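You operate a simulated robot arm through the tools that you are given. There is no shell and no other tool.

The job below is to be done with a simulated robot arm. You get a single attempt, and the scene is never put back.

TASK
Seat the grey tool tray, shut the toolbox lid and close both latches.
Fine: Keep fingers out from under lids, clips, clamps and jaws. Pinch, break and dent nothing; leave nothing switched on.

The check looks at the end state, three seconds after you hand in, the way a careful person would. Anything else that was tipped, shoved, dropped, spilled or broken makes it a failure. A push-on lid holds only when it is set on centred and level and pressed home; a screw cap is set on level and turned clockwise until tight.

THE ROBOT
A 7-joint arm with a four-finger gripper, fixed in place. Base frame: the origin is on the floor under the middle of its stand, x ahead of it, y to its left, z up; the work surface is at about z = 0.82. Lengths are in m, angles in degrees, forces in N, time in s.
It reaches about 1.223 m from its shoulder. Its first joint turns from -69.0 to 172.0 degrees. Payload 3.67 kg.
The tool frame sits at the grasp point between the pads (the TCP): z along the fingers, y along the line on which they close. The tips reach 0.028 m beyond it. The gripper opens to 0.112 m; its body begins 0.073 m behind the TCP.
Orientation is that of the tool frame in the base frame, as a unit quaternion [x, y, z, w]. With the fingers straight down and closing along the base's y, the tool's x points along the base's -x, its y along +y and its z along -z.

THE INTERFACE
- The arm moves only by the tool step_arm. Its argument "targets" is a list that holds one entry, the list of rows, each a list of 6 numbers: the shift along the tool's x, y, z in m, then the turn, a rotation vector about the tool's x, y, z in degrees. In form: [[[tx, ty, tz, ax, ay, az], ...]]. A call has 1 to 20 rows; each row shifts and turns the commanded pose from where the row before left it, along the tool's axes as they then stand. "claw" is the opening, from 0 (shut) to 1 (fully open), set as the call begins (left out, the last holds). A row lasts 0.2 s, in which the tool goes at most 0.05 m and 8.6 degrees; a call with a longer step from one row to the next is refused whole, and so is a gripper value outside its range. Where a pose cannot be reached the arm comes as near as it can. A force on the tool above 50 N (or 10 N above the force at the start of the call, whichever is more), or a blocked arm, ends the call early, and 0.2 s more pass. The fingers move at their own pace (about 0.1025 m/s each) and stop on an object; they squeeze with about 31 N. The grip force told is the motor's: it shows also when the fingers shut on nothing. Time passes only in rows, and 0.2 s behind the last, so rows that do not move let the fingers close. It gives the time, the measured TCP pose, the force on the tool (base axes), the opening and the grip force at its end, in the units of the frame above (readings bear some noise), with the torque about the TCP (base axes, N m) and any sound that the robot's microphone picked up.
- Cameras (640 x 400 px; columns grow to the right, rows downward): "scene" is fixed at [0.2185, 0.5008, 1.6726]; the picture's right is [-0.85, -0.53, 0.00], its down [-0.17, 0.28, -0.94] and it looks along [0.50, -0.80, -0.33] (base axes); focal length 332 px, centre (320, 200). "wrist" rides on the gripper at [0.06, -0.018, -0.104] in the tool frame; the picture's right is [0.29, 0.96, 0.00], its down [-0.80, 0.24, -0.55] and it looks along [-0.53, 0.16, 0.83] (tool axes); focal length 234 px, centre (320, 200). There is no depth. A picture from a camera that has moved, and an enlarged one, comes with that camera's place and axes in the base frame and with its lens.
- snapshot(camera): a new picture of that camera. No time passes.
- lift_body(by): slides the trunk up (or, below 0, down) by that many m; the arm rides with it, the base frame stays. It gives what a move gives, with no picture.
- close_up(camera, box): a new picture of the part [left, top, right, bottom] of that camera's present view, enlarged. No time passes.
- sign_off(): hands the job in; it is judged then, once.

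Places have to be worked out from the pictures, the camera data and where the tool is seen. Open the gripper and draw the arm clear of the work before you hand the job in, unless the task says otherwise.

The tools are called after ">>>" as name(argument=value, ...) on one line, values as JSON. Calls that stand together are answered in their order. step_arm: Moves the arm, as the interface text tells. Its arguments: {"type":"object","properties":{"targets":{"type":"array","items":{"type":"array","items":{"type":"array","items":{"type":"number"}}}},"claw":{"type":"number"}},"required":["targets"]} The other tools are called the same way: lift_body (by) moves the trunk up or down; snapshot (camera) takes a picture; close_up (camera, box) takes an enlarged picture of a part of a camera's view; sign_off () hands the job in.

At the start:

```text
t: 0.0
position: [0.5129, -0.7178, 1.5733]
orientation: [0.0, 1.0, 0.001, 0.0]
ft_force: [0.4, 0.1, -0.5]
ft_torque: [-0.02, 0.0, -0.01]
finger_gap: 0.112
grasp_force: 0.0
trunk travel left (down, up): [-0.775, 0.065]
```

scene: 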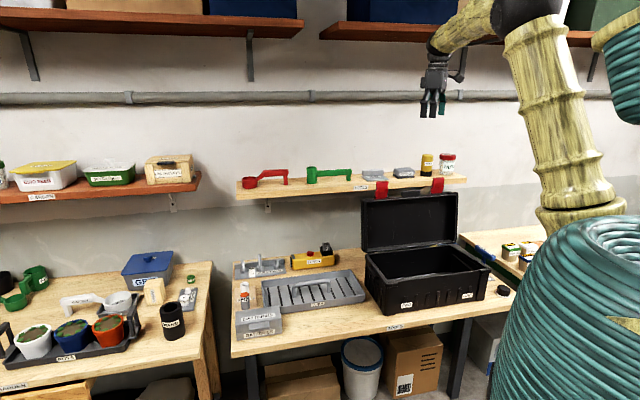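
wrist: 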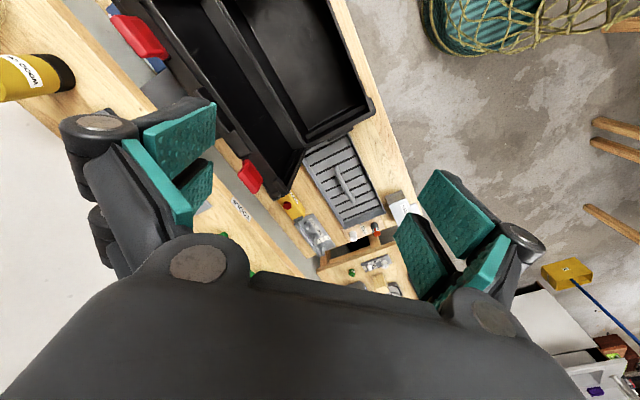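

The scene shows an open toolbox with the grey tray lying beside it on the bench. I start with enlarged pictures to work out where the tray, box and latches are.

>>> close_up(camera="scene", box=[340, 170, 520, 320])

>>> close_up(camera="scene", box=[225, 230, 385, 350])

>>> close_up(camera="wrist", box=[100, 0, 420, 300])

```text
2.67 times, centred on (430, 245) of scene
camera zoom: at [0.2185, 0.5008, 1.6726], right [-0.85, -0.53, 0.0], down [-0.17, 0.28, -0.94], along [0.5, -0.8, -0.33], focal length 884 px, centre (27, 80)
```

zoom: 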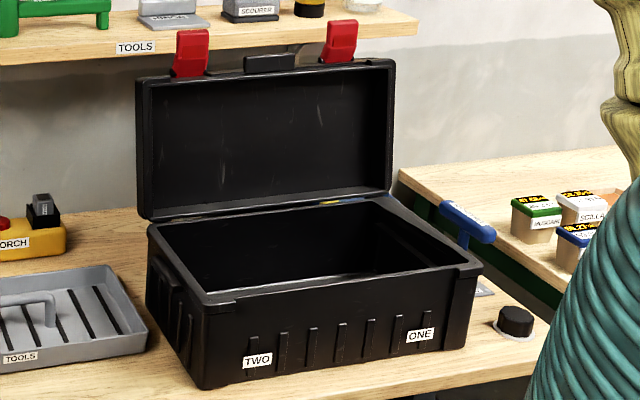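

```text
3.33 times, centred on (305, 290) of scene
camera zoom: at [0.2185, 0.5008, 1.6726], right [-0.85, -0.53, 0.0], down [-0.17, 0.28, -0.94], along [0.5, -0.8, -0.33], focal length 1105 px, centre (370, -100)
```

zoom: 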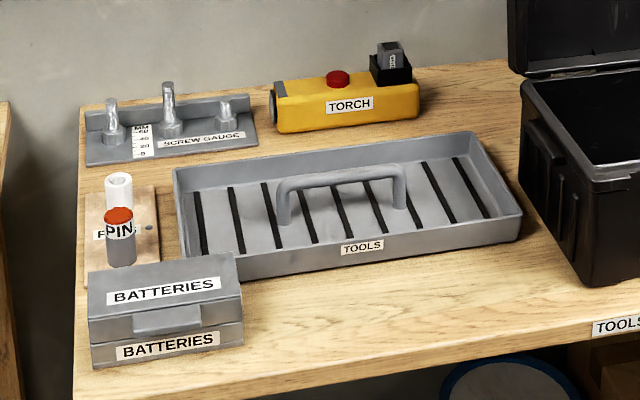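

```text
1.33 times, centred on (260, 150) of wrist
camera zoom: at [0.4523, -0.735, 1.6772], right [-0.29, 0.96, 0.0], down [0.8, 0.24, 0.55], along [0.53, 0.16, -0.83], focal length 312 px, centre (400, 267)
```

zoom: 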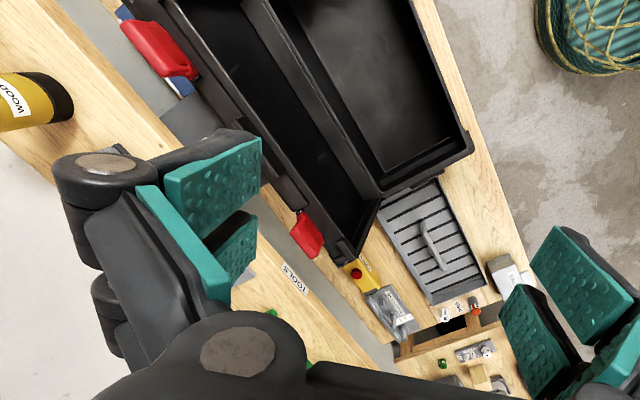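

The bench seems to be rotated about 45° in the base frame. The tray is near (0.89, -0.51) and the box centre near (0.49, -0.77). I want a closer look at the box interior, the hinge line and the latches.

>>> close_up(camera="scene", box=[360, 230, 500, 300])

>>> close_up(camera="scene", box=[355, 165, 475, 240])

>>> close_up(camera="wrist", box=[120, 0, 280, 100])

>>> close_up(camera="wrist", box=[280, 100, 440, 220])

>>> close_up(camera="scene", box=[440, 220, 540, 300])

```text
4.57 times, centred on (430, 265) of scene
camera zoom: at [0.2185, 0.5008, 1.6726], right [-0.85, -0.53, 0.0], down [-0.17, 0.28, -0.94], along [0.5, -0.8, -0.33], focal length 1516 px, centre (-183, -97)
```

zoom: 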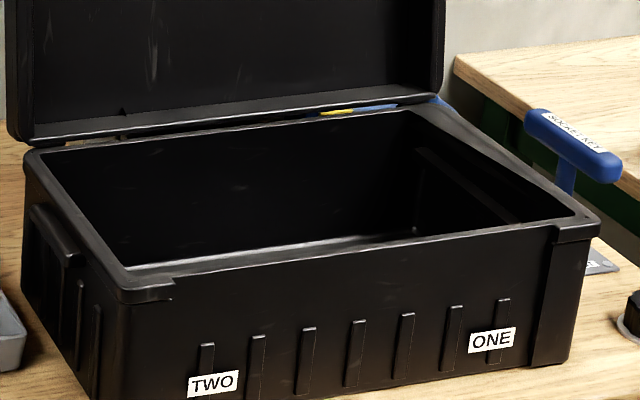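

```text
5.33 times, centred on (415, 202) of scene
camera zoom: at [0.2185, 0.5008, 1.6726], right [-0.85, -0.53, 0.0], down [-0.17, 0.28, -0.94], along [0.5, -0.8, -0.33], focal length 1768 px, centre (-187, 187)
```

zoom: 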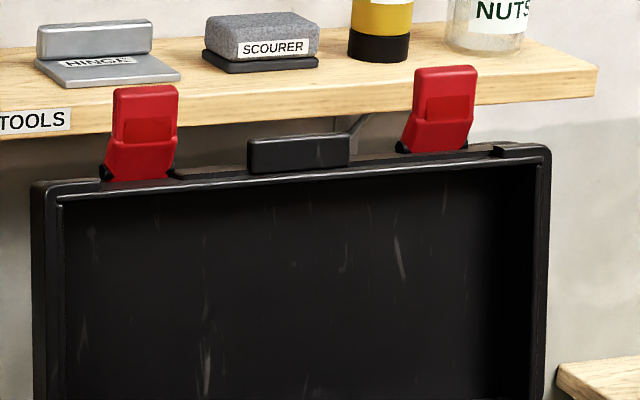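

```text
4.00 times, centred on (200, 50) of wrist
camera zoom: at [0.4523, -0.735, 1.6772], right [-0.29, 0.96, 0.0], down [0.8, 0.24, 0.55], along [0.53, 0.16, -0.83], focal length 937 px, centre (800, 800)
```

zoom: 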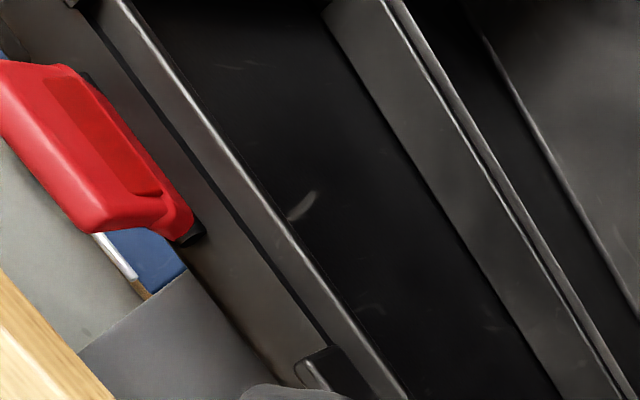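

```text
3.33 times, centred on (360, 160) of wrist
camera zoom: at [0.4523, -0.735, 1.6772], right [-0.29, 0.96, 0.0], down [0.8, 0.24, 0.55], along [0.53, 0.16, -0.83], focal length 781 px, centre (187, 333)
```

zoom: 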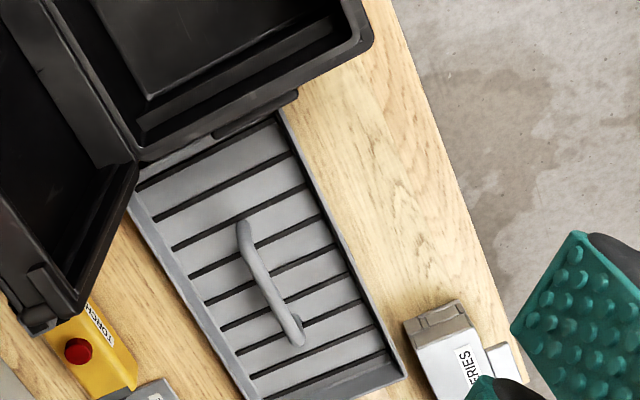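

```text
5.00 times, centred on (490, 260) of scene
camera zoom: at [0.2185, 0.5008, 1.6726], right [-0.85, -0.53, 0.0], down [-0.17, 0.28, -0.94], along [0.5, -0.8, -0.33], focal length 1658 px, centre (-530, -100)
```

zoom: 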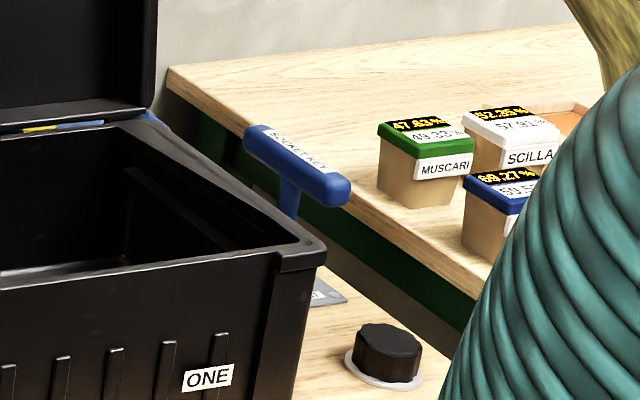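

The tray's handle bar runs along the bench, with its centre near (0.89, -0.51) and its top near z≈0.88. I turn the tool 45° so the fingers close across the handle, then move left above the tray while staying high.

>>> step_arm(targets=[[[0, 0, 0, 0, 0, -7.5], [0, 0, 0, 0, 0, -7.5], [0, 0, 0, 0, 0, -7.5], [0, 0, 0, 0, 0, -7.5], [0, 0, 0, 0, 0, -7.5], [0, 0, 0, 0, 0, -7.5], [-0.0415, -0.005, 0, 0, 0, 0], [-0.0415, -0.005, 0, 0, 0, 0], [-0.0415, -0.005, 0, 0, 0, 0], [-0.0415, -0.005, 0, 0, 0, 0], [-0.0415, -0.005, 0, 0, 0, 0], [-0.0415, -0.005, 0, 0, 0, 0], [-0.0415, -0.005, 0, 0, 0, 0], [-0.0415, -0.005, 0, 0, 0, 0]]], claw=1.0)

```text
t: 3.0
position: [0.7777, -0.511, 1.5738]
orientation: [-0.381, 0.924, 0.001, -0.002]
ft_force: [0.7, -0.6, -0.7]
ft_torque: [-0.03, 0.06, -0.01]
finger_gap: 0.1122
grasp_force: 0.0
trunk travel left (down, up): [-0.775, 0.065]
```

The move tracked well: p≈0.19, q≈0.91 in bench coordinates. I lower the trunk so the arm works at bench height, then look.

>>> lift_body(by=-0.4)

>>> snapshot(camera="scene")

>>> snapshot(camera="wrist")

```text
t: 6.8
position: [0.7745, -0.5124, 1.1745]
orientation: [-0.382, 0.924, 0.001, 0.0]
ft_force: [1.5, -0.4, 0.3]
ft_torque: [0.01, -0.02, -0.01]
finger_gap: 0.1121
grasp_force: 0.1
trunk travel left (down, up): [-0.375, 0.465]
```

```text
taken
```

scene: 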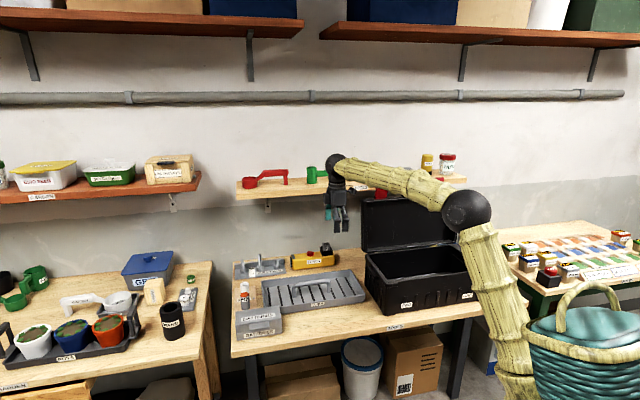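

```text
taken
camera wrist: at [0.7445, -0.5662, 1.2794], right [-0.88, 0.47, 0.0], down [0.39, 0.73, 0.55], along [0.26, 0.49, -0.83], focal length 234 px, centre (320, 200)
```

wrist: 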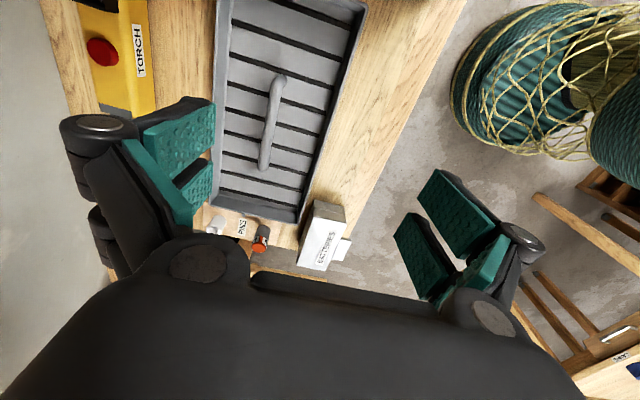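

The arm has settled at z≈1.17. I zoom the wrist view to locate the tray rim and handle precisely.

>>> close_up(camera="wrist", box=[190, 0, 390, 125])

>>> close_up(camera="wrist", box=[190, 110, 390, 235])

>>> close_up(camera="scene", box=[300, 130, 500, 255])

```text
3.20 times, centred on (290, 62) of wrist
camera zoom: at [0.7445, -0.5662, 1.2794], right [-0.88, 0.47, 0.0], down [0.39, 0.73, 0.55], along [0.26, 0.49, -0.83], focal length 749 px, centre (416, 640)
```

zoom: 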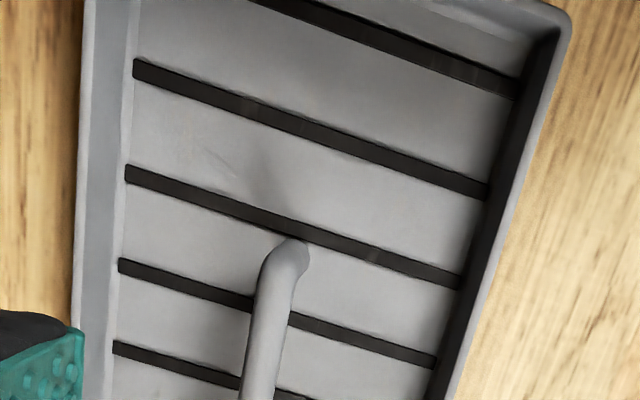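

```text
3.20 times, centred on (290, 172) of wrist
camera zoom: at [0.7445, -0.5662, 1.2794], right [-0.88, 0.47, 0.0], down [0.39, 0.73, 0.55], along [0.26, 0.49, -0.83], focal length 749 px, centre (416, 288)
```

zoom: 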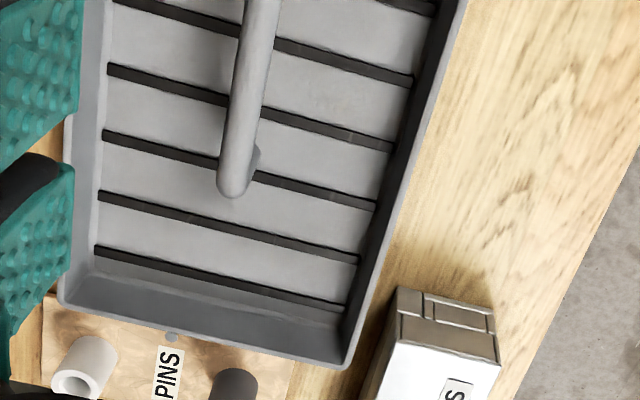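

```text
3.20 times, centred on (400, 192) of scene
camera zoom: at [0.2185, 0.5008, 1.6726], right [-0.85, -0.53, 0.0], down [-0.17, 0.28, -0.94], along [0.5, -0.8, -0.33], focal length 1061 px, centre (64, 224)
```

zoom: 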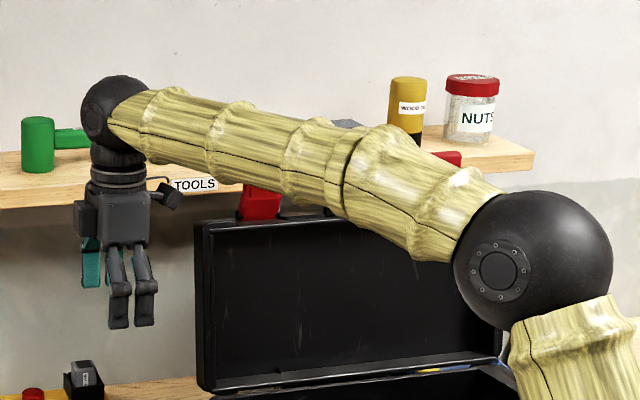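

From the wrist picture the tray rim spans p≈0.064–0.478 and q≈0.874–1.076. The handle bar is at q≈0.974, centred at p≈0.267. I move above it and partway down.

>>> step_arm(targets=[[[-0.0405, -0.032, 0, 0, 0, 0], [-0.0405, -0.032, 0, 0, 0, 0], [0, 0, 0.04, 0, 0, 0], [0, 0, 0.04, 0, 0, 0], [0, 0, 0.04, 0, 0, 0], [0, 0, 0.04, 0, 0, 0], [0, 0, 0, 0, 0, 0]]])

>>> snapshot(camera="wrist")

>>> snapshot(camera="scene")

```text
refused: row 1 steps farther than a row can; nothing moved
```

```text
taken
camera wrist: at [0.7445, -0.5662, 1.2794], right [-0.88, 0.47, 0.0], down [0.39, 0.73, 0.55], along [0.26, 0.49, -0.83], focal length 234 px, centre (320, 200)
```

wrist: 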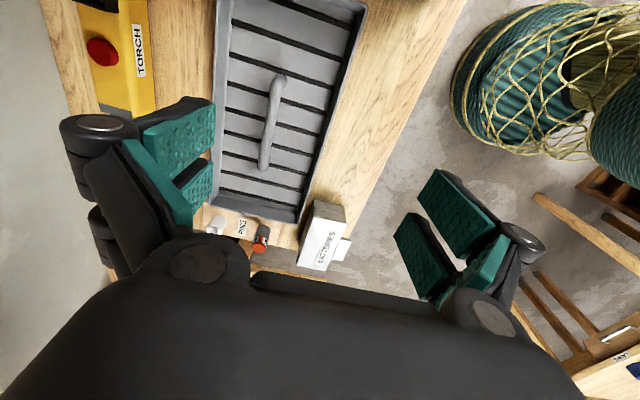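

```text
taken
```

scene: 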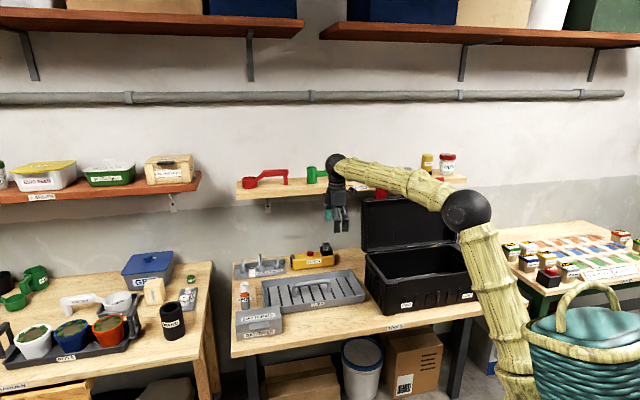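

The first row was over 0.05 m, so nothing moved. I resend the same path with smaller steps.

>>> step_arm(targets=[[[-0.027, -0.0213, 0, 0, 0, 0], [-0.027, -0.0213, 0, 0, 0, 0], [-0.027, -0.0213, 0, 0, 0, 0], [0, 0, 0.04, 0, 0, 0], [0, 0, 0.04, 0, 0, 0], [0, 0, 0.04, 0, 0, 0], [0, 0, 0.04, 0, 0, 0], [0, 0, 0, 0, 0, 0]]])

>>> snapshot(camera="wrist")

>>> snapshot(camera="scene")

```text
t: 8.6
position: [0.8755, -0.4975, 1.0154]
orientation: [-0.382, 0.924, -0.001, 0.0]
ft_force: [0.4, -0.2, -0.6]
ft_torque: [-0.01, 0.0, -0.03]
finger_gap: 0.112
grasp_force: 0.0
trunk travel left (down, up): [-0.375, 0.465]
```

```text
taken
camera wrist: at [0.8459, -0.5531, 1.1195], right [-0.88, 0.47, 0.0], down [0.39, 0.73, 0.55], along [0.26, 0.49, -0.83], focal length 234 px, centre (320, 200)
```

wrist: 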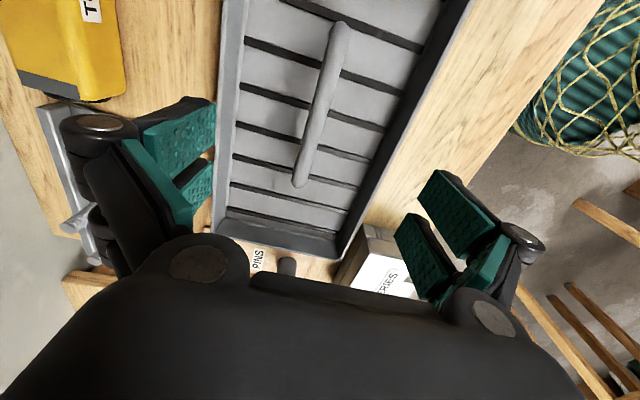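

```text
taken
```

scene: 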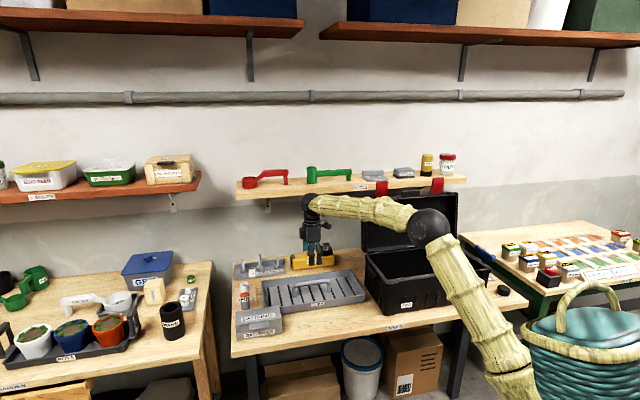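

The handle bar is at q≈0.9745 and the TCP at q≈0.971, so I shift 3.5 mm and go down until the tips are just above the bar.

>>> step_arm(targets=[[[0, -0.0035, 0.03, 0, 0, 0], [0, 0, 0.03, 0, 0, 0], [0, 0, 0.03, 0, 0, 0], [0, 0, 0.01, 0, 0, 0], [0, 0, 0, 0, 0, 0]]])

>>> snapshot(camera="wrist")

>>> close_up(camera="scene", box=[230, 200, 390, 340])

```text
t: 9.8
position: [0.8809, -0.5025, 0.9128]
orientation: [-0.383, 0.924, -0.001, 0.001]
ft_force: [-0.1, -0.3, 0.3]
ft_torque: [0.01, -0.01, -0.02]
finger_gap: 0.1119
grasp_force: 0.0
trunk travel left (down, up): [-0.375, 0.465]
```

```text
taken
camera wrist: at [0.8502, -0.5574, 1.017], right [-0.88, 0.47, 0.0], down [0.39, 0.73, 0.55], along [0.26, 0.49, -0.83], focal length 234 px, centre (320, 200)
```

wrist: 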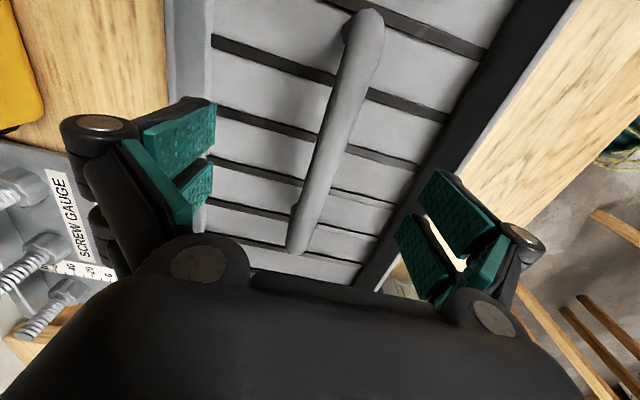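

```text
2.86 times, centred on (310, 270) of scene
camera zoom: at [0.2185, 0.5008, 1.6726], right [-0.85, -0.53, 0.0], down [-0.17, 0.28, -0.94], along [0.5, -0.8, -0.33], focal length 947 px, centre (349, 0)
```

zoom: 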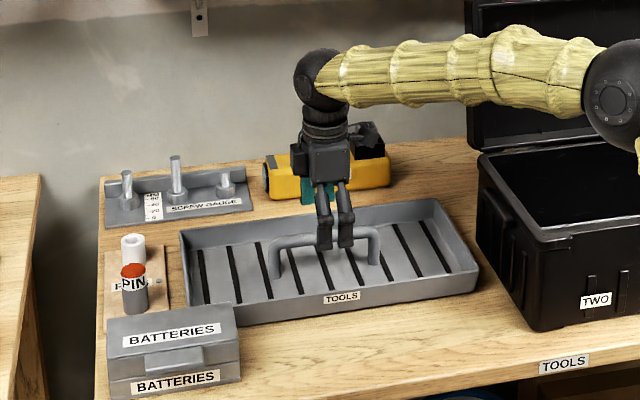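

The bar lies between the fingers with the tips clear of the tray walls. I nudge 3.5 mm back toward the bar's centreline and lower to z≈0.871.

>>> step_arm(targets=[[[0, 0.0035, 0.015, 0, 0, 0], [0, 0, 0.015, 0, 0, 0], [0, 0, 0.012, 0, 0, 0], [0, 0, 0, 0, 0, 0]]])

>>> snapshot(camera="wrist")

>>> close_up(camera="scene", box=[260, 230, 360, 310])

```text
t: 10.8
position: [0.877, -0.5, 0.8722]
orientation: [-0.383, 0.924, 0.0, 0.0]
ft_force: [1.1, 1.3, 1.3]
ft_torque: [0.02, 0.0, 0.02]
finger_gap: 0.112
grasp_force: 0.1
trunk travel left (down, up): [-0.375, 0.465]
```

```text
taken
camera wrist: at [0.8477, -0.5535, 0.9765], right [-0.88, 0.47, 0.0], down [0.39, 0.73, 0.55], along [0.26, 0.49, -0.83], focal length 234 px, centre (320, 200)
```

wrist: 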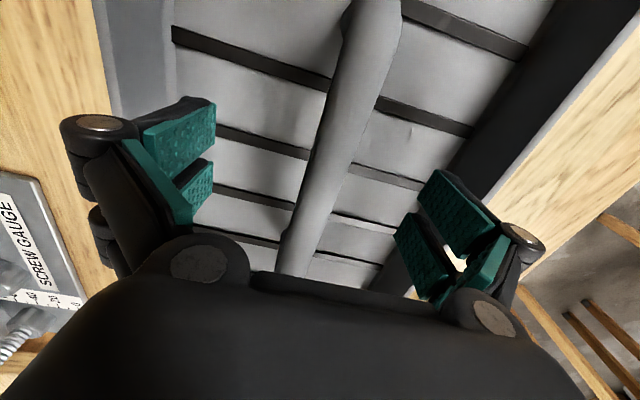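

```text
5.00 times, centred on (310, 270) of scene
camera zoom: at [0.2185, 0.5008, 1.6726], right [-0.85, -0.53, 0.0], down [-0.17, 0.28, -0.94], along [0.5, -0.8, -0.33], focal length 1658 px, centre (370, -150)
```

zoom: 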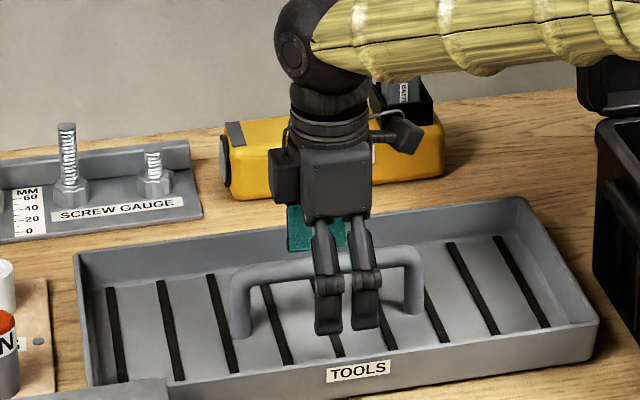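

The bar sits centred between the pads at the right height. I close the fingers on it with still rows.

>>> step_arm(targets=[[[0, 0, 0, 0, 0, 0], [0, 0, 0, 0, 0, 0], [0, 0, 0, 0, 0, 0], [0, 0, 0, 0, 0, 0], [0, 0, 0, 0, 0, 0]]], claw=0.0)

>>> snapshot(camera="wrist")

>>> close_up(camera="scene", box=[250, 220, 400, 340])

```text
t: 12.0
position: [0.8771, -0.4985, 0.8726]
orientation: [-0.382, 0.924, 0.0, 0.0]
ft_force: [-0.4, -0.2, -0.2]
ft_torque: [0.0, -0.01, 0.02]
finger_gap: 0.0159
grasp_force: 31.4
trunk travel left (down, up): [-0.375, 0.465]
```

```text
taken
camera wrist: at [0.8477, -0.5536, 0.9766], right [-0.88, 0.47, 0.0], down [0.39, 0.73, 0.55], along [0.26, 0.49, -0.83], focal length 234 px, centre (320, 200)
```

wrist: 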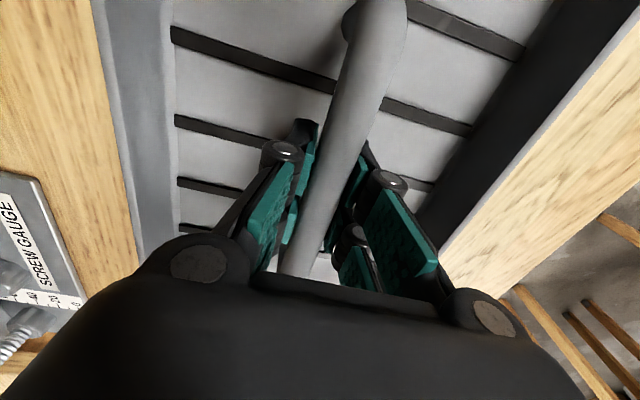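

```text
3.33 times, centred on (325, 280) of scene
camera zoom: at [0.2185, 0.5008, 1.6726], right [-0.85, -0.53, 0.0], down [-0.17, 0.28, -0.94], along [0.5, -0.8, -0.33], focal length 1105 px, centre (303, -67)
```

zoom: 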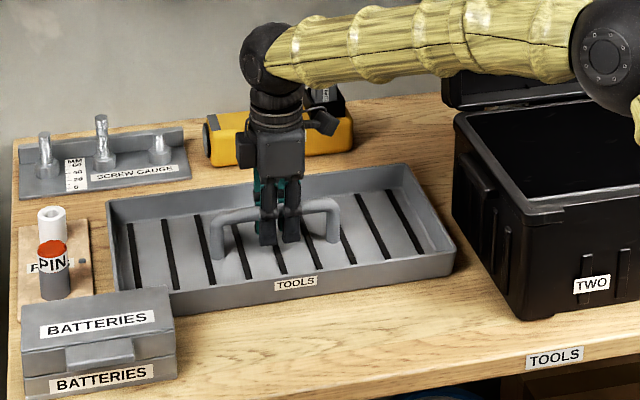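

The gap of 15.9 mm with 31 N shows the bar is held. I lift straight up slowly and check the load.

>>> step_arm(targets=[[[0, 0, -0.01, 0, 0, 0], [0, 0, -0.02, 0, 0, 0], [0, 0, -0.03, 0, 0, 0], [0, 0, -0.03, 0, 0, 0], [0, 0, -0.03, 0, 0, 0], [0, 0, -0.03, 0, 0, 0], [0, 0, -0.03, 0, 0, 0], [0, 0, -0.03, 0, 0, 0], [0, 0, 0, 0, 0, 0], [0, 0, 0, 0, 0, 0]]])

>>> snapshot(camera="wrist")

>>> snapshot(camera="scene")

```text
t: 14.2
position: [0.8778, -0.4985, 1.0829]
orientation: [-0.383, 0.924, 0.0, 0.0]
ft_force: [-0.1, 0.8, -1.6]
ft_torque: [-0.01, 0.01, 0.01]
finger_gap: 0.0161
grasp_force: 30.7
trunk travel left (down, up): [-0.375, 0.465]
```

```text
taken
camera wrist: at [0.8473, -0.5541, 1.1877], right [-0.88, 0.47, 0.0], down [0.39, 0.73, 0.55], along [0.26, 0.49, -0.83], focal length 234 px, centre (320, 200)
```

wrist: 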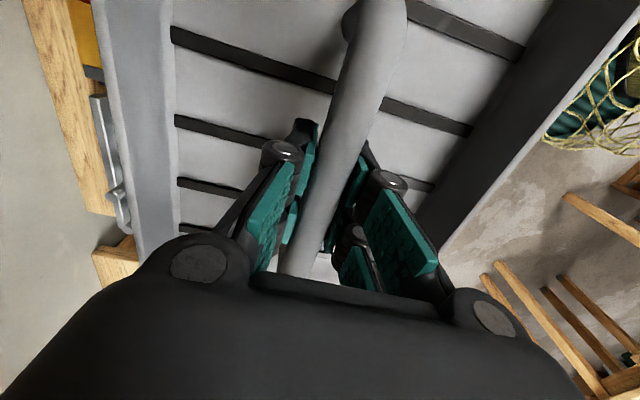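

```text
taken
```

scene: 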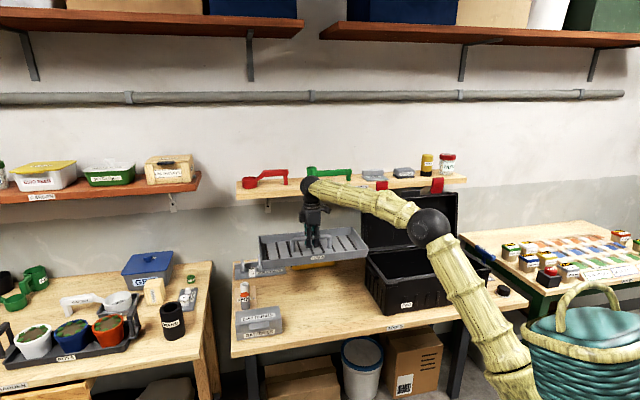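

The tray came up level with no slip. I draw it back from the lid's plane and carry it right over the toolbox, keeping its bottom about 6 cm above the rim.

>>> step_arm(targets=[[[0, 0.03, 0, 0, 0, 0], [0, 0.03, 0, 0, 0, 0], [0, 0.03, 0, 0, 0, 0], [0.03, 0, 0, 0, 0, 0], [0.035, 0, 0, 0, 0, 0], [0.035, 0, 0, 0, 0, 0], [0.035, 0, 0, 0, 0, 0], [0.035, 0, 0, 0, 0, 0], [0.035, 0, 0, 0, 0, 0], [0.035, 0, 0, 0, 0, 0], [0.035, 0, 0, 0, 0, 0], [0.035, 0, 0, 0, 0, 0], [0.035, 0, 0, 0, 0, 0], [0.035, 0, 0, 0, 0, 0], [0.035, 0, 0, 0, 0, 0], [0.035, 0, 0, 0, 0, 0], [0.013, 0, 0, 0, 0, 0], [0, 0, 0, 0, 0, 0]]])

>>> snapshot(camera="wrist")

>>> snapshot(camera="scene")

```text
t: 18.0
position: [0.486, -0.7649, 1.0821]
orientation: [-0.383, 0.924, 0.0, 0.0]
ft_force: [0.0, 0.6, -2.5]
ft_torque: [-0.01, 0.0, -0.01]
finger_gap: 0.0159
grasp_force: 30.8
trunk travel left (down, up): [-0.375, 0.465]
```

```text
taken
camera wrist: at [0.4562, -0.8194, 1.1872], right [-0.88, 0.47, 0.0], down [0.39, 0.73, 0.55], along [0.26, 0.49, -0.83], focal length 234 px, centre (320, 200)
```

wrist: 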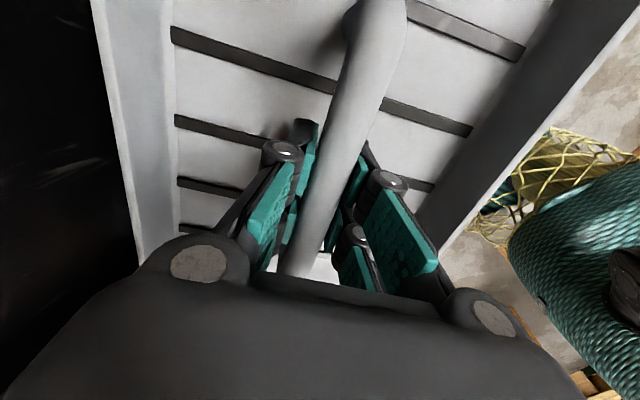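

```text
taken
```

scene: 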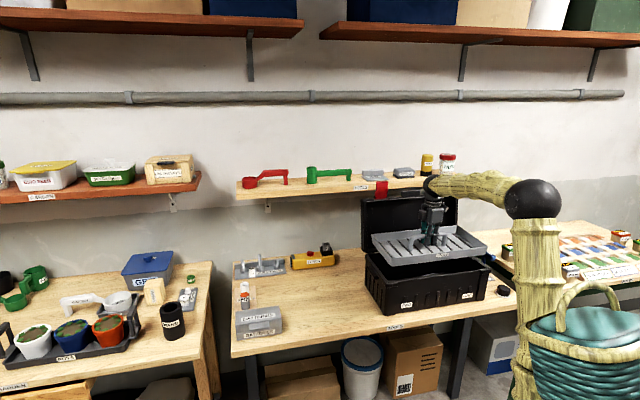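

The tray now hovers over the box at p≈-0.197, q≈0.8845. I zoom in to compare its edges with the box rim.

>>> close_up(camera="scene", box=[350, 215, 510, 315])

>>> close_up(camera="wrist", box=[400, 60, 640, 260])

>>> close_up(camera="wrist", box=[0, 0, 200, 320])

```text
4.00 times, centred on (430, 265) of scene
camera zoom: at [0.2185, 0.5008, 1.6726], right [-0.85, -0.53, 0.0], down [-0.17, 0.28, -0.94], along [0.5, -0.8, -0.33], focal length 1326 px, centre (-120, -60)
```

zoom: 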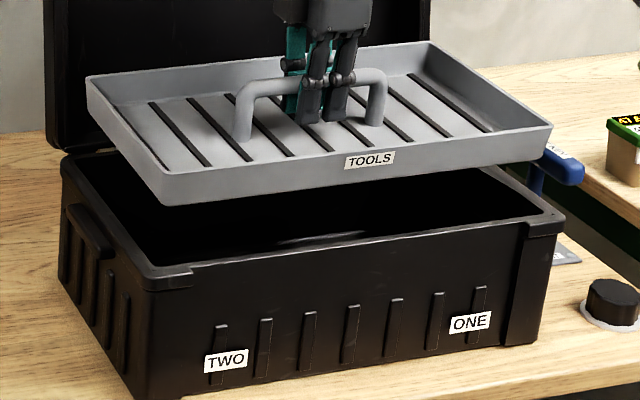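

```text
2.00 times, centred on (520, 160) of wrist
camera zoom: at [0.4562, -0.8194, 1.1872], right [-0.88, 0.47, 0.0], down [0.39, 0.73, 0.55], along [0.26, 0.49, -0.83], focal length 468 px, centre (-80, 280)
```

zoom: 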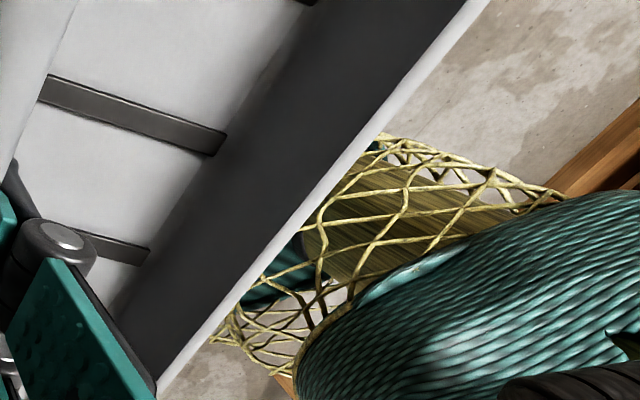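

```text
1.25 times, centred on (100, 160) of wrist
camera zoom: at [0.4562, -0.8194, 1.1872], right [-0.88, 0.47, 0.0], down [0.39, 0.73, 0.55], along [0.26, 0.49, -0.83], focal length 293 px, centre (595, 250)
```

zoom: 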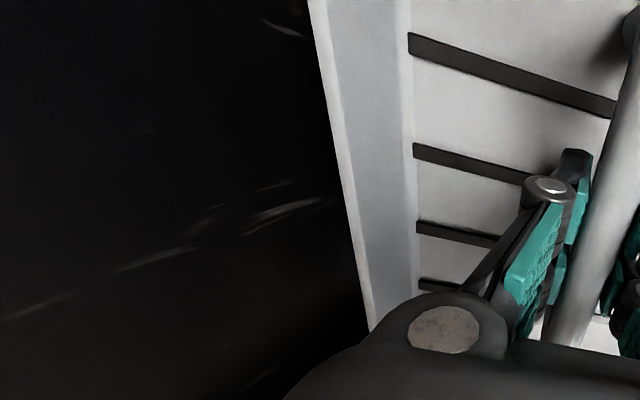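

By my estimate the box opening is centred near p≈-0.195, q≈0.889, so the tray is nearly above it. I move 4 mm toward the back and lower until the tray bottom is about 1 cm above the rim, then compare again.

>>> step_arm(targets=[[[0, -0.004, 0.015, 0, 0, 0], [0, 0, 0.015, 0, 0, 0], [0, 0, 0.012, 0, 0, 0], [0, 0, 0, 0, 0, 0], [0, 0, 0, 0, 0, 0]]])

>>> close_up(camera="scene", box=[360, 220, 440, 300])

>>> close_up(camera="scene", box=[430, 215, 510, 295])

>>> snapshot(camera="wrist")

```text
t: 19.2
position: [0.4893, -0.7656, 1.0408]
orientation: [-0.383, 0.924, 0.0, 0.0]
ft_force: [-1.0, 0.0, -2.7]
ft_torque: [0.04, 0.02, -0.02]
finger_gap: 0.0159
grasp_force: 30.3
trunk travel left (down, up): [-0.375, 0.465]
```

```text
5.00 times, centred on (400, 260) of scene
camera zoom: at [0.2185, 0.5008, 1.6726], right [-0.85, -0.53, 0.0], down [-0.17, 0.28, -0.94], along [0.5, -0.8, -0.33], focal length 1658 px, centre (-80, -100)
```

zoom: 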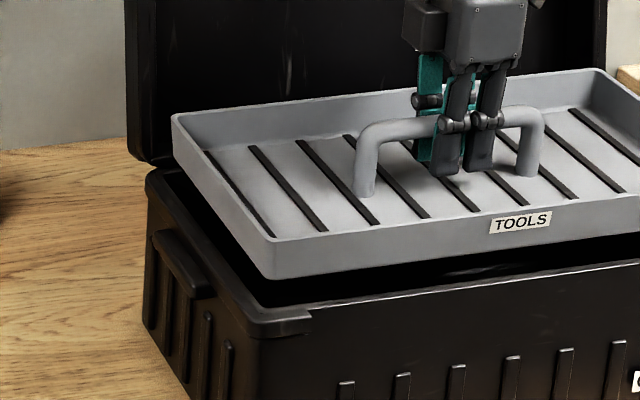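

```text
5.00 times, centred on (470, 255) of scene
camera zoom: at [0.2185, 0.5008, 1.6726], right [-0.85, -0.53, 0.0], down [-0.17, 0.28, -0.94], along [0.5, -0.8, -0.33], focal length 1658 px, centre (-430, -75)
```

zoom: 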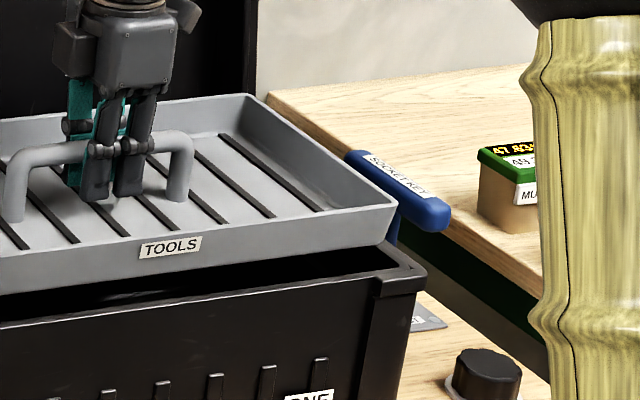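

```text
taken
camera wrist: at [0.46, -0.8212, 1.1446], right [-0.88, 0.47, 0.0], down [0.39, 0.73, 0.55], along [0.26, 0.49, -0.83], focal length 234 px, centre (320, 200)
```

wrist: 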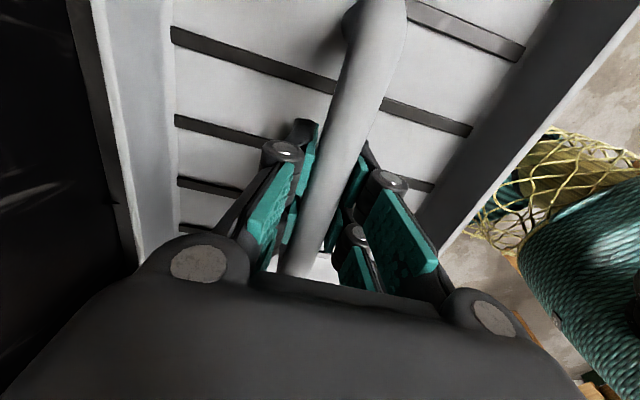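

TCP is at p≈-0.195, q≈0.887. I zoom tighter on the box corners to judge the clearance around the tray.

>>> close_up(camera="scene", box=[375, 255, 425, 295])

>>> close_up(camera="scene", box=[465, 245, 515, 285])

>>> close_up(camera="scene", box=[360, 230, 410, 270])

>>> close_up(camera="wrist", box=[0, 0, 160, 280])

```text
10.00 times, centred on (400, 275) of scene
camera zoom: at [0.2185, 0.5008, 1.6726], right [-0.85, -0.53, 0.0], down [-0.17, 0.28, -0.94], along [0.5, -0.8, -0.33], focal length 3315 px, centre (-480, -550)
```

zoom: 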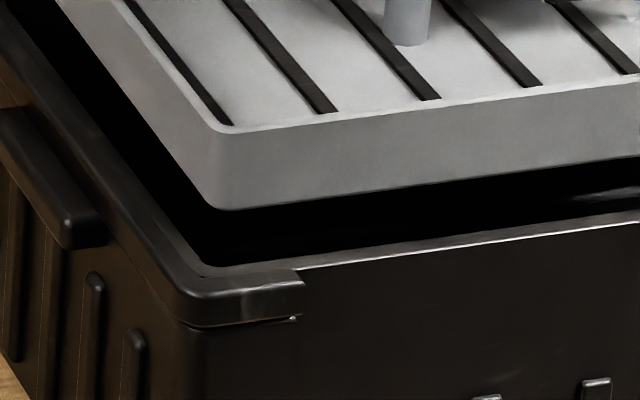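

```text
10.00 times, centred on (490, 265) of scene
camera zoom: at [0.2185, 0.5008, 1.6726], right [-0.85, -0.53, 0.0], down [-0.17, 0.28, -0.94], along [0.5, -0.8, -0.33], focal length 3315 px, centre (-1380, -450)
```

zoom: 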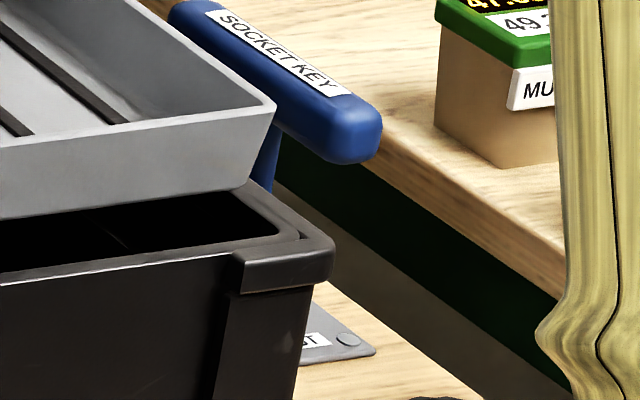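

```text
10.00 times, centred on (385, 250) of scene
camera zoom: at [0.2185, 0.5008, 1.6726], right [-0.85, -0.53, 0.0], down [-0.17, 0.28, -0.94], along [0.5, -0.8, -0.33], focal length 3315 px, centre (-330, -300)
```

zoom: 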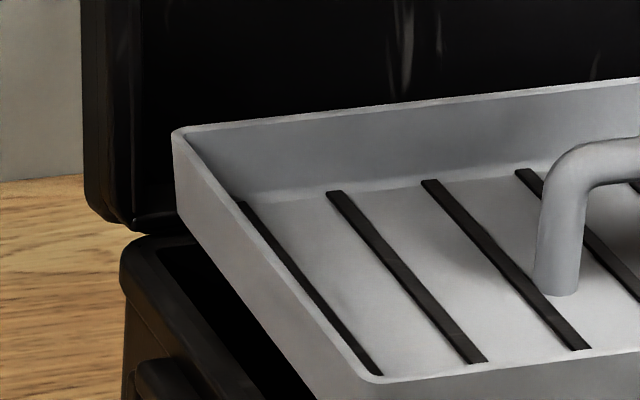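

```text
1.43 times, centred on (80, 140) of wrist
camera zoom: at [0.46, -0.8212, 1.1446], right [-0.88, 0.47, 0.0], down [0.39, 0.73, 0.55], along [0.26, 0.49, -0.83], focal length 334 px, centre (663, 286)
```

zoom: 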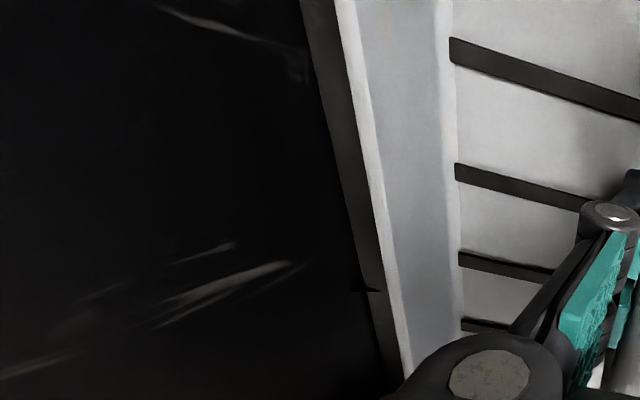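

The tray bottom is about 19 mm above the rim. It has roughly 7 mm clearance on the left and more on the right, with a small front gap. I shift 3 mm right and lower 12 mm to compare with less parallax.

>>> step_arm(targets=[[[0.003, 0, 0.006, 0, 0, 0], [0, 0, 0.006, 0, 0, 0], [0, 0, 0, 0, 0, 0], [0, 0, 0, 0, 0, 0]]])

>>> close_up(camera="scene", box=[375, 255, 425, 295])

>>> close_up(camera="scene", box=[465, 245, 515, 285])

>>> close_up(camera="scene", box=[360, 230, 410, 270])

>>> close_up(camera="scene", box=[435, 225, 485, 265])

```text
t: 20.2
position: [0.4886, -0.7689, 1.0283]
orientation: [-0.382, 0.924, 0.0, 0.0]
ft_force: [0.5, -0.2, -2.3]
ft_torque: [-0.01, -0.02, 0.0]
finger_gap: 0.0158
grasp_force: 30.6
trunk travel left (down, up): [-0.375, 0.465]
```

```text
10.00 times, centred on (400, 275) of scene
camera zoom: at [0.2185, 0.5008, 1.6726], right [-0.85, -0.53, 0.0], down [-0.17, 0.28, -0.94], along [0.5, -0.8, -0.33], focal length 3315 px, centre (-480, -550)
```

zoom: 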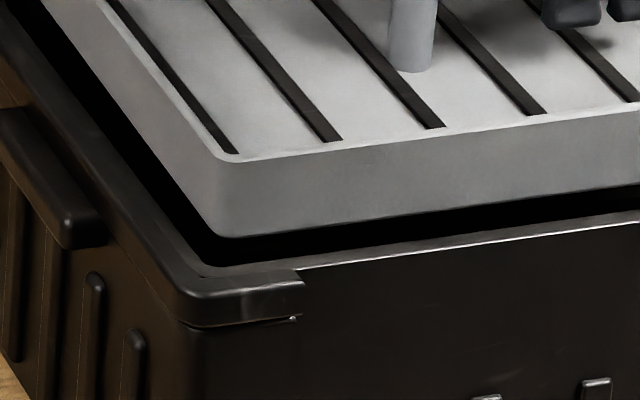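

```text
10.00 times, centred on (490, 265) of scene
camera zoom: at [0.2185, 0.5008, 1.6726], right [-0.85, -0.53, 0.0], down [-0.17, 0.28, -0.94], along [0.5, -0.8, -0.33], focal length 3315 px, centre (-1380, -450)
```

zoom: 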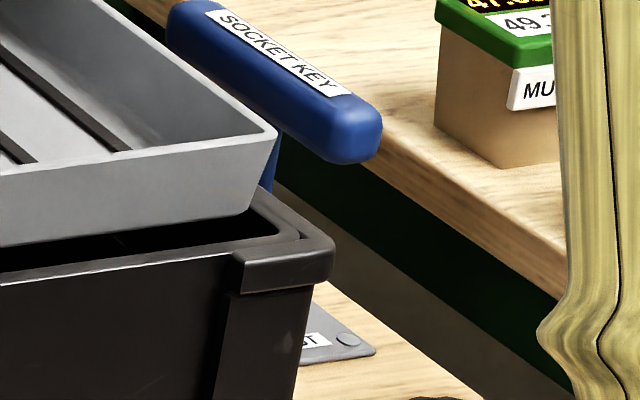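

```text
10.00 times, centred on (385, 250) of scene
camera zoom: at [0.2185, 0.5008, 1.6726], right [-0.85, -0.53, 0.0], down [-0.17, 0.28, -0.94], along [0.5, -0.8, -0.33], focal length 3315 px, centre (-330, -300)
```

zoom: 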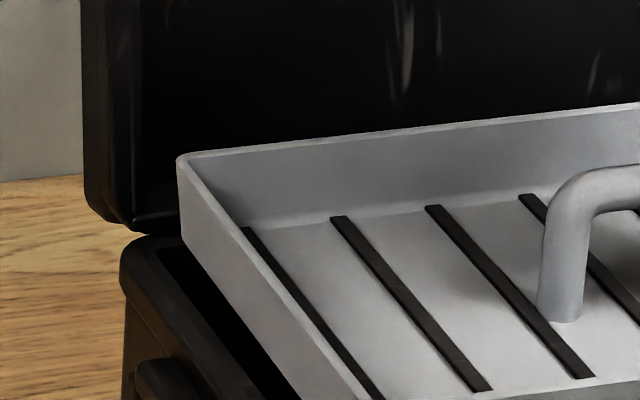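

```text
10.00 times, centred on (460, 245) of scene
camera zoom: at [0.2185, 0.5008, 1.6726], right [-0.85, -0.53, 0.0], down [-0.17, 0.28, -0.94], along [0.5, -0.8, -0.33], focal length 3315 px, centre (-1080, -250)
```

zoom: 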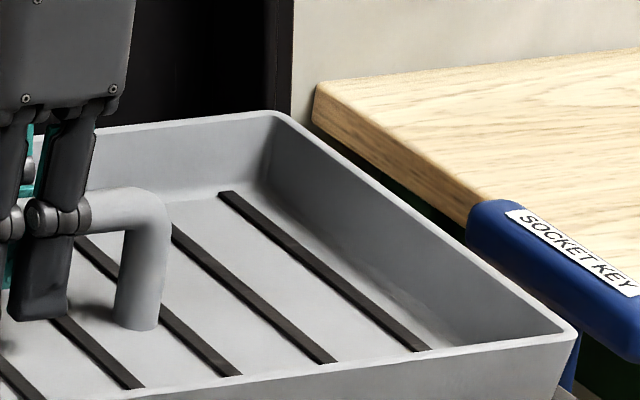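

Clearances look uneven, with more room on the right, but the rim has a bevel that confuses the reading. I zoom much tighter on the corners.

>>> close_up(camera="scene", box=[388, 268, 408, 284])

>>> close_up(camera="scene", box=[482, 258, 502, 274])

>>> close_up(camera="scene", box=[368, 248, 388, 264])

>>> close_up(camera="scene", box=[425, 255, 465, 287])

```text
16.00 times, centred on (398, 276) of scene
camera zoom: at [0.2185, 0.5008, 1.6726], right [-0.85, -0.53, 0.0], down [-0.17, 0.28, -0.94], along [0.5, -0.8, -0.33], focal length 5305 px, centre (-928, -1016)
```

zoom: 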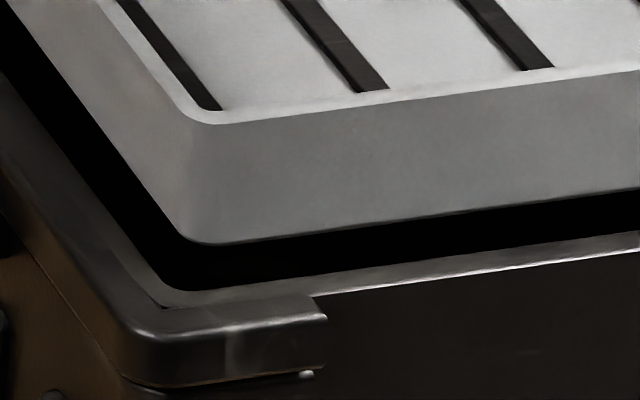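

```text
16.00 times, centred on (492, 266) of scene
camera zoom: at [0.2185, 0.5008, 1.6726], right [-0.85, -0.53, 0.0], down [-0.17, 0.28, -0.94], along [0.5, -0.8, -0.33], focal length 5305 px, centre (-2432, -856)
```

zoom: 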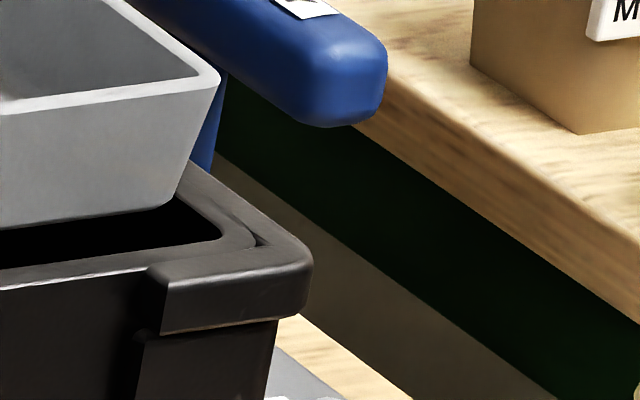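

```text
16.00 times, centred on (378, 256) of scene
camera zoom: at [0.2185, 0.5008, 1.6726], right [-0.85, -0.53, 0.0], down [-0.17, 0.28, -0.94], along [0.5, -0.8, -0.33], focal length 5305 px, centre (-608, -696)
```

zoom: 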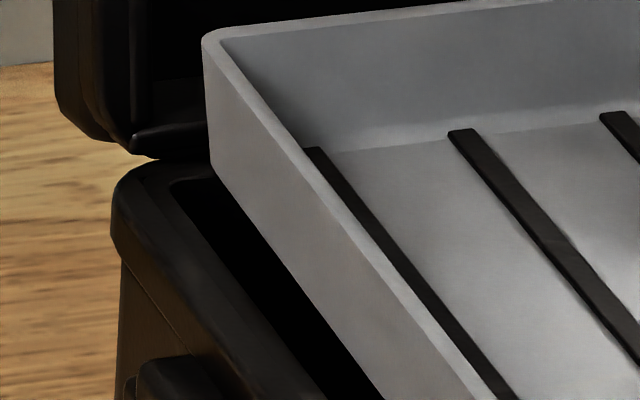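

```text
12.50 times, centred on (445, 271) of scene
camera zoom: at [0.2185, 0.5008, 1.6726], right [-0.85, -0.53, 0.0], down [-0.17, 0.28, -0.94], along [0.5, -0.8, -0.33], focal length 4144 px, centre (-1242, -688)
```

zoom: 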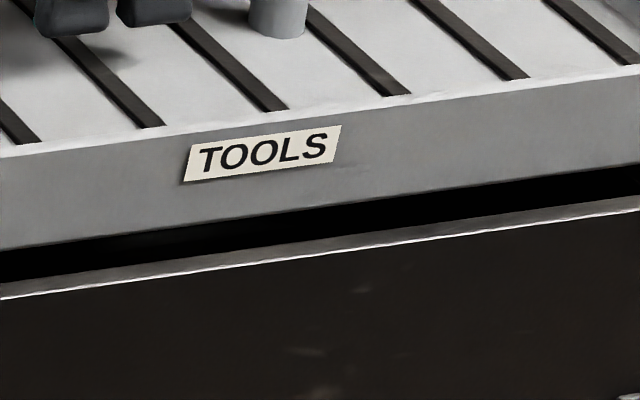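

My calibrated fit gives a tray rim of about 0.41 × 0.206 m and a box opening of about 0.423 × 0.209 m. The tray is nearly centred and its bottom is inset, so it should enter. I lower 6 mm and check force and alignment again.

>>> step_arm(targets=[[[0, 0, 0.003, 0, 0, 0], [0, 0, 0.003, 0, 0, 0], [0, 0, 0, 0, 0, 0], [0, 0, 0, 0, 0, 0]]])

>>> close_up(camera="scene", box=[388, 268, 408, 284])

>>> close_up(camera="scene", box=[482, 258, 502, 274])

>>> close_up(camera="scene", box=[368, 248, 388, 264])

```text
t: 21.2
position: [0.4861, -0.7679, 1.0235]
orientation: [-0.383, 0.924, 0.0, -0.001]
ft_force: [0.6, -0.6, -0.9]
ft_torque: [0.03, 0.01, 0.02]
finger_gap: 0.0155
grasp_force: 31.4
trunk travel left (down, up): [-0.375, 0.465]
```

```text
16.00 times, centred on (398, 276) of scene
camera zoom: at [0.2185, 0.5008, 1.6726], right [-0.85, -0.53, 0.0], down [-0.17, 0.28, -0.94], along [0.5, -0.8, -0.33], focal length 5305 px, centre (-928, -1016)
```

zoom: 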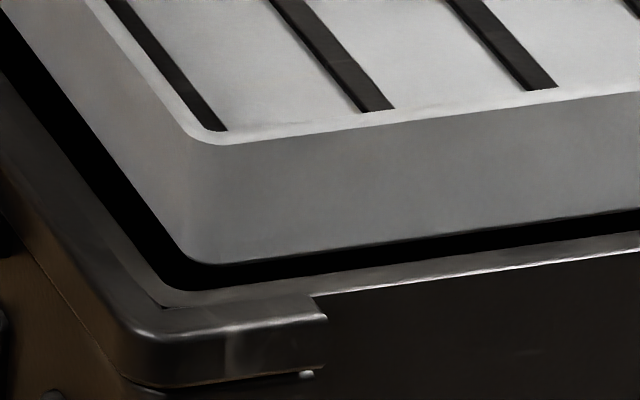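

```text
16.00 times, centred on (492, 266) of scene
camera zoom: at [0.2185, 0.5008, 1.6726], right [-0.85, -0.53, 0.0], down [-0.17, 0.28, -0.94], along [0.5, -0.8, -0.33], focal length 5305 px, centre (-2432, -856)
```

zoom: 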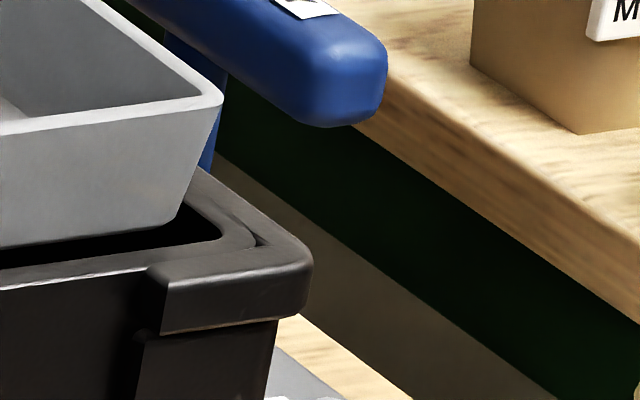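

```text
16.00 times, centred on (378, 256) of scene
camera zoom: at [0.2185, 0.5008, 1.6726], right [-0.85, -0.53, 0.0], down [-0.17, 0.28, -0.94], along [0.5, -0.8, -0.33], focal length 5305 px, centre (-608, -696)
```

zoom: 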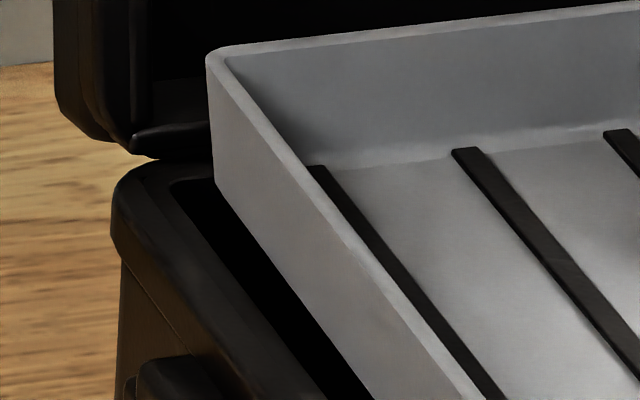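

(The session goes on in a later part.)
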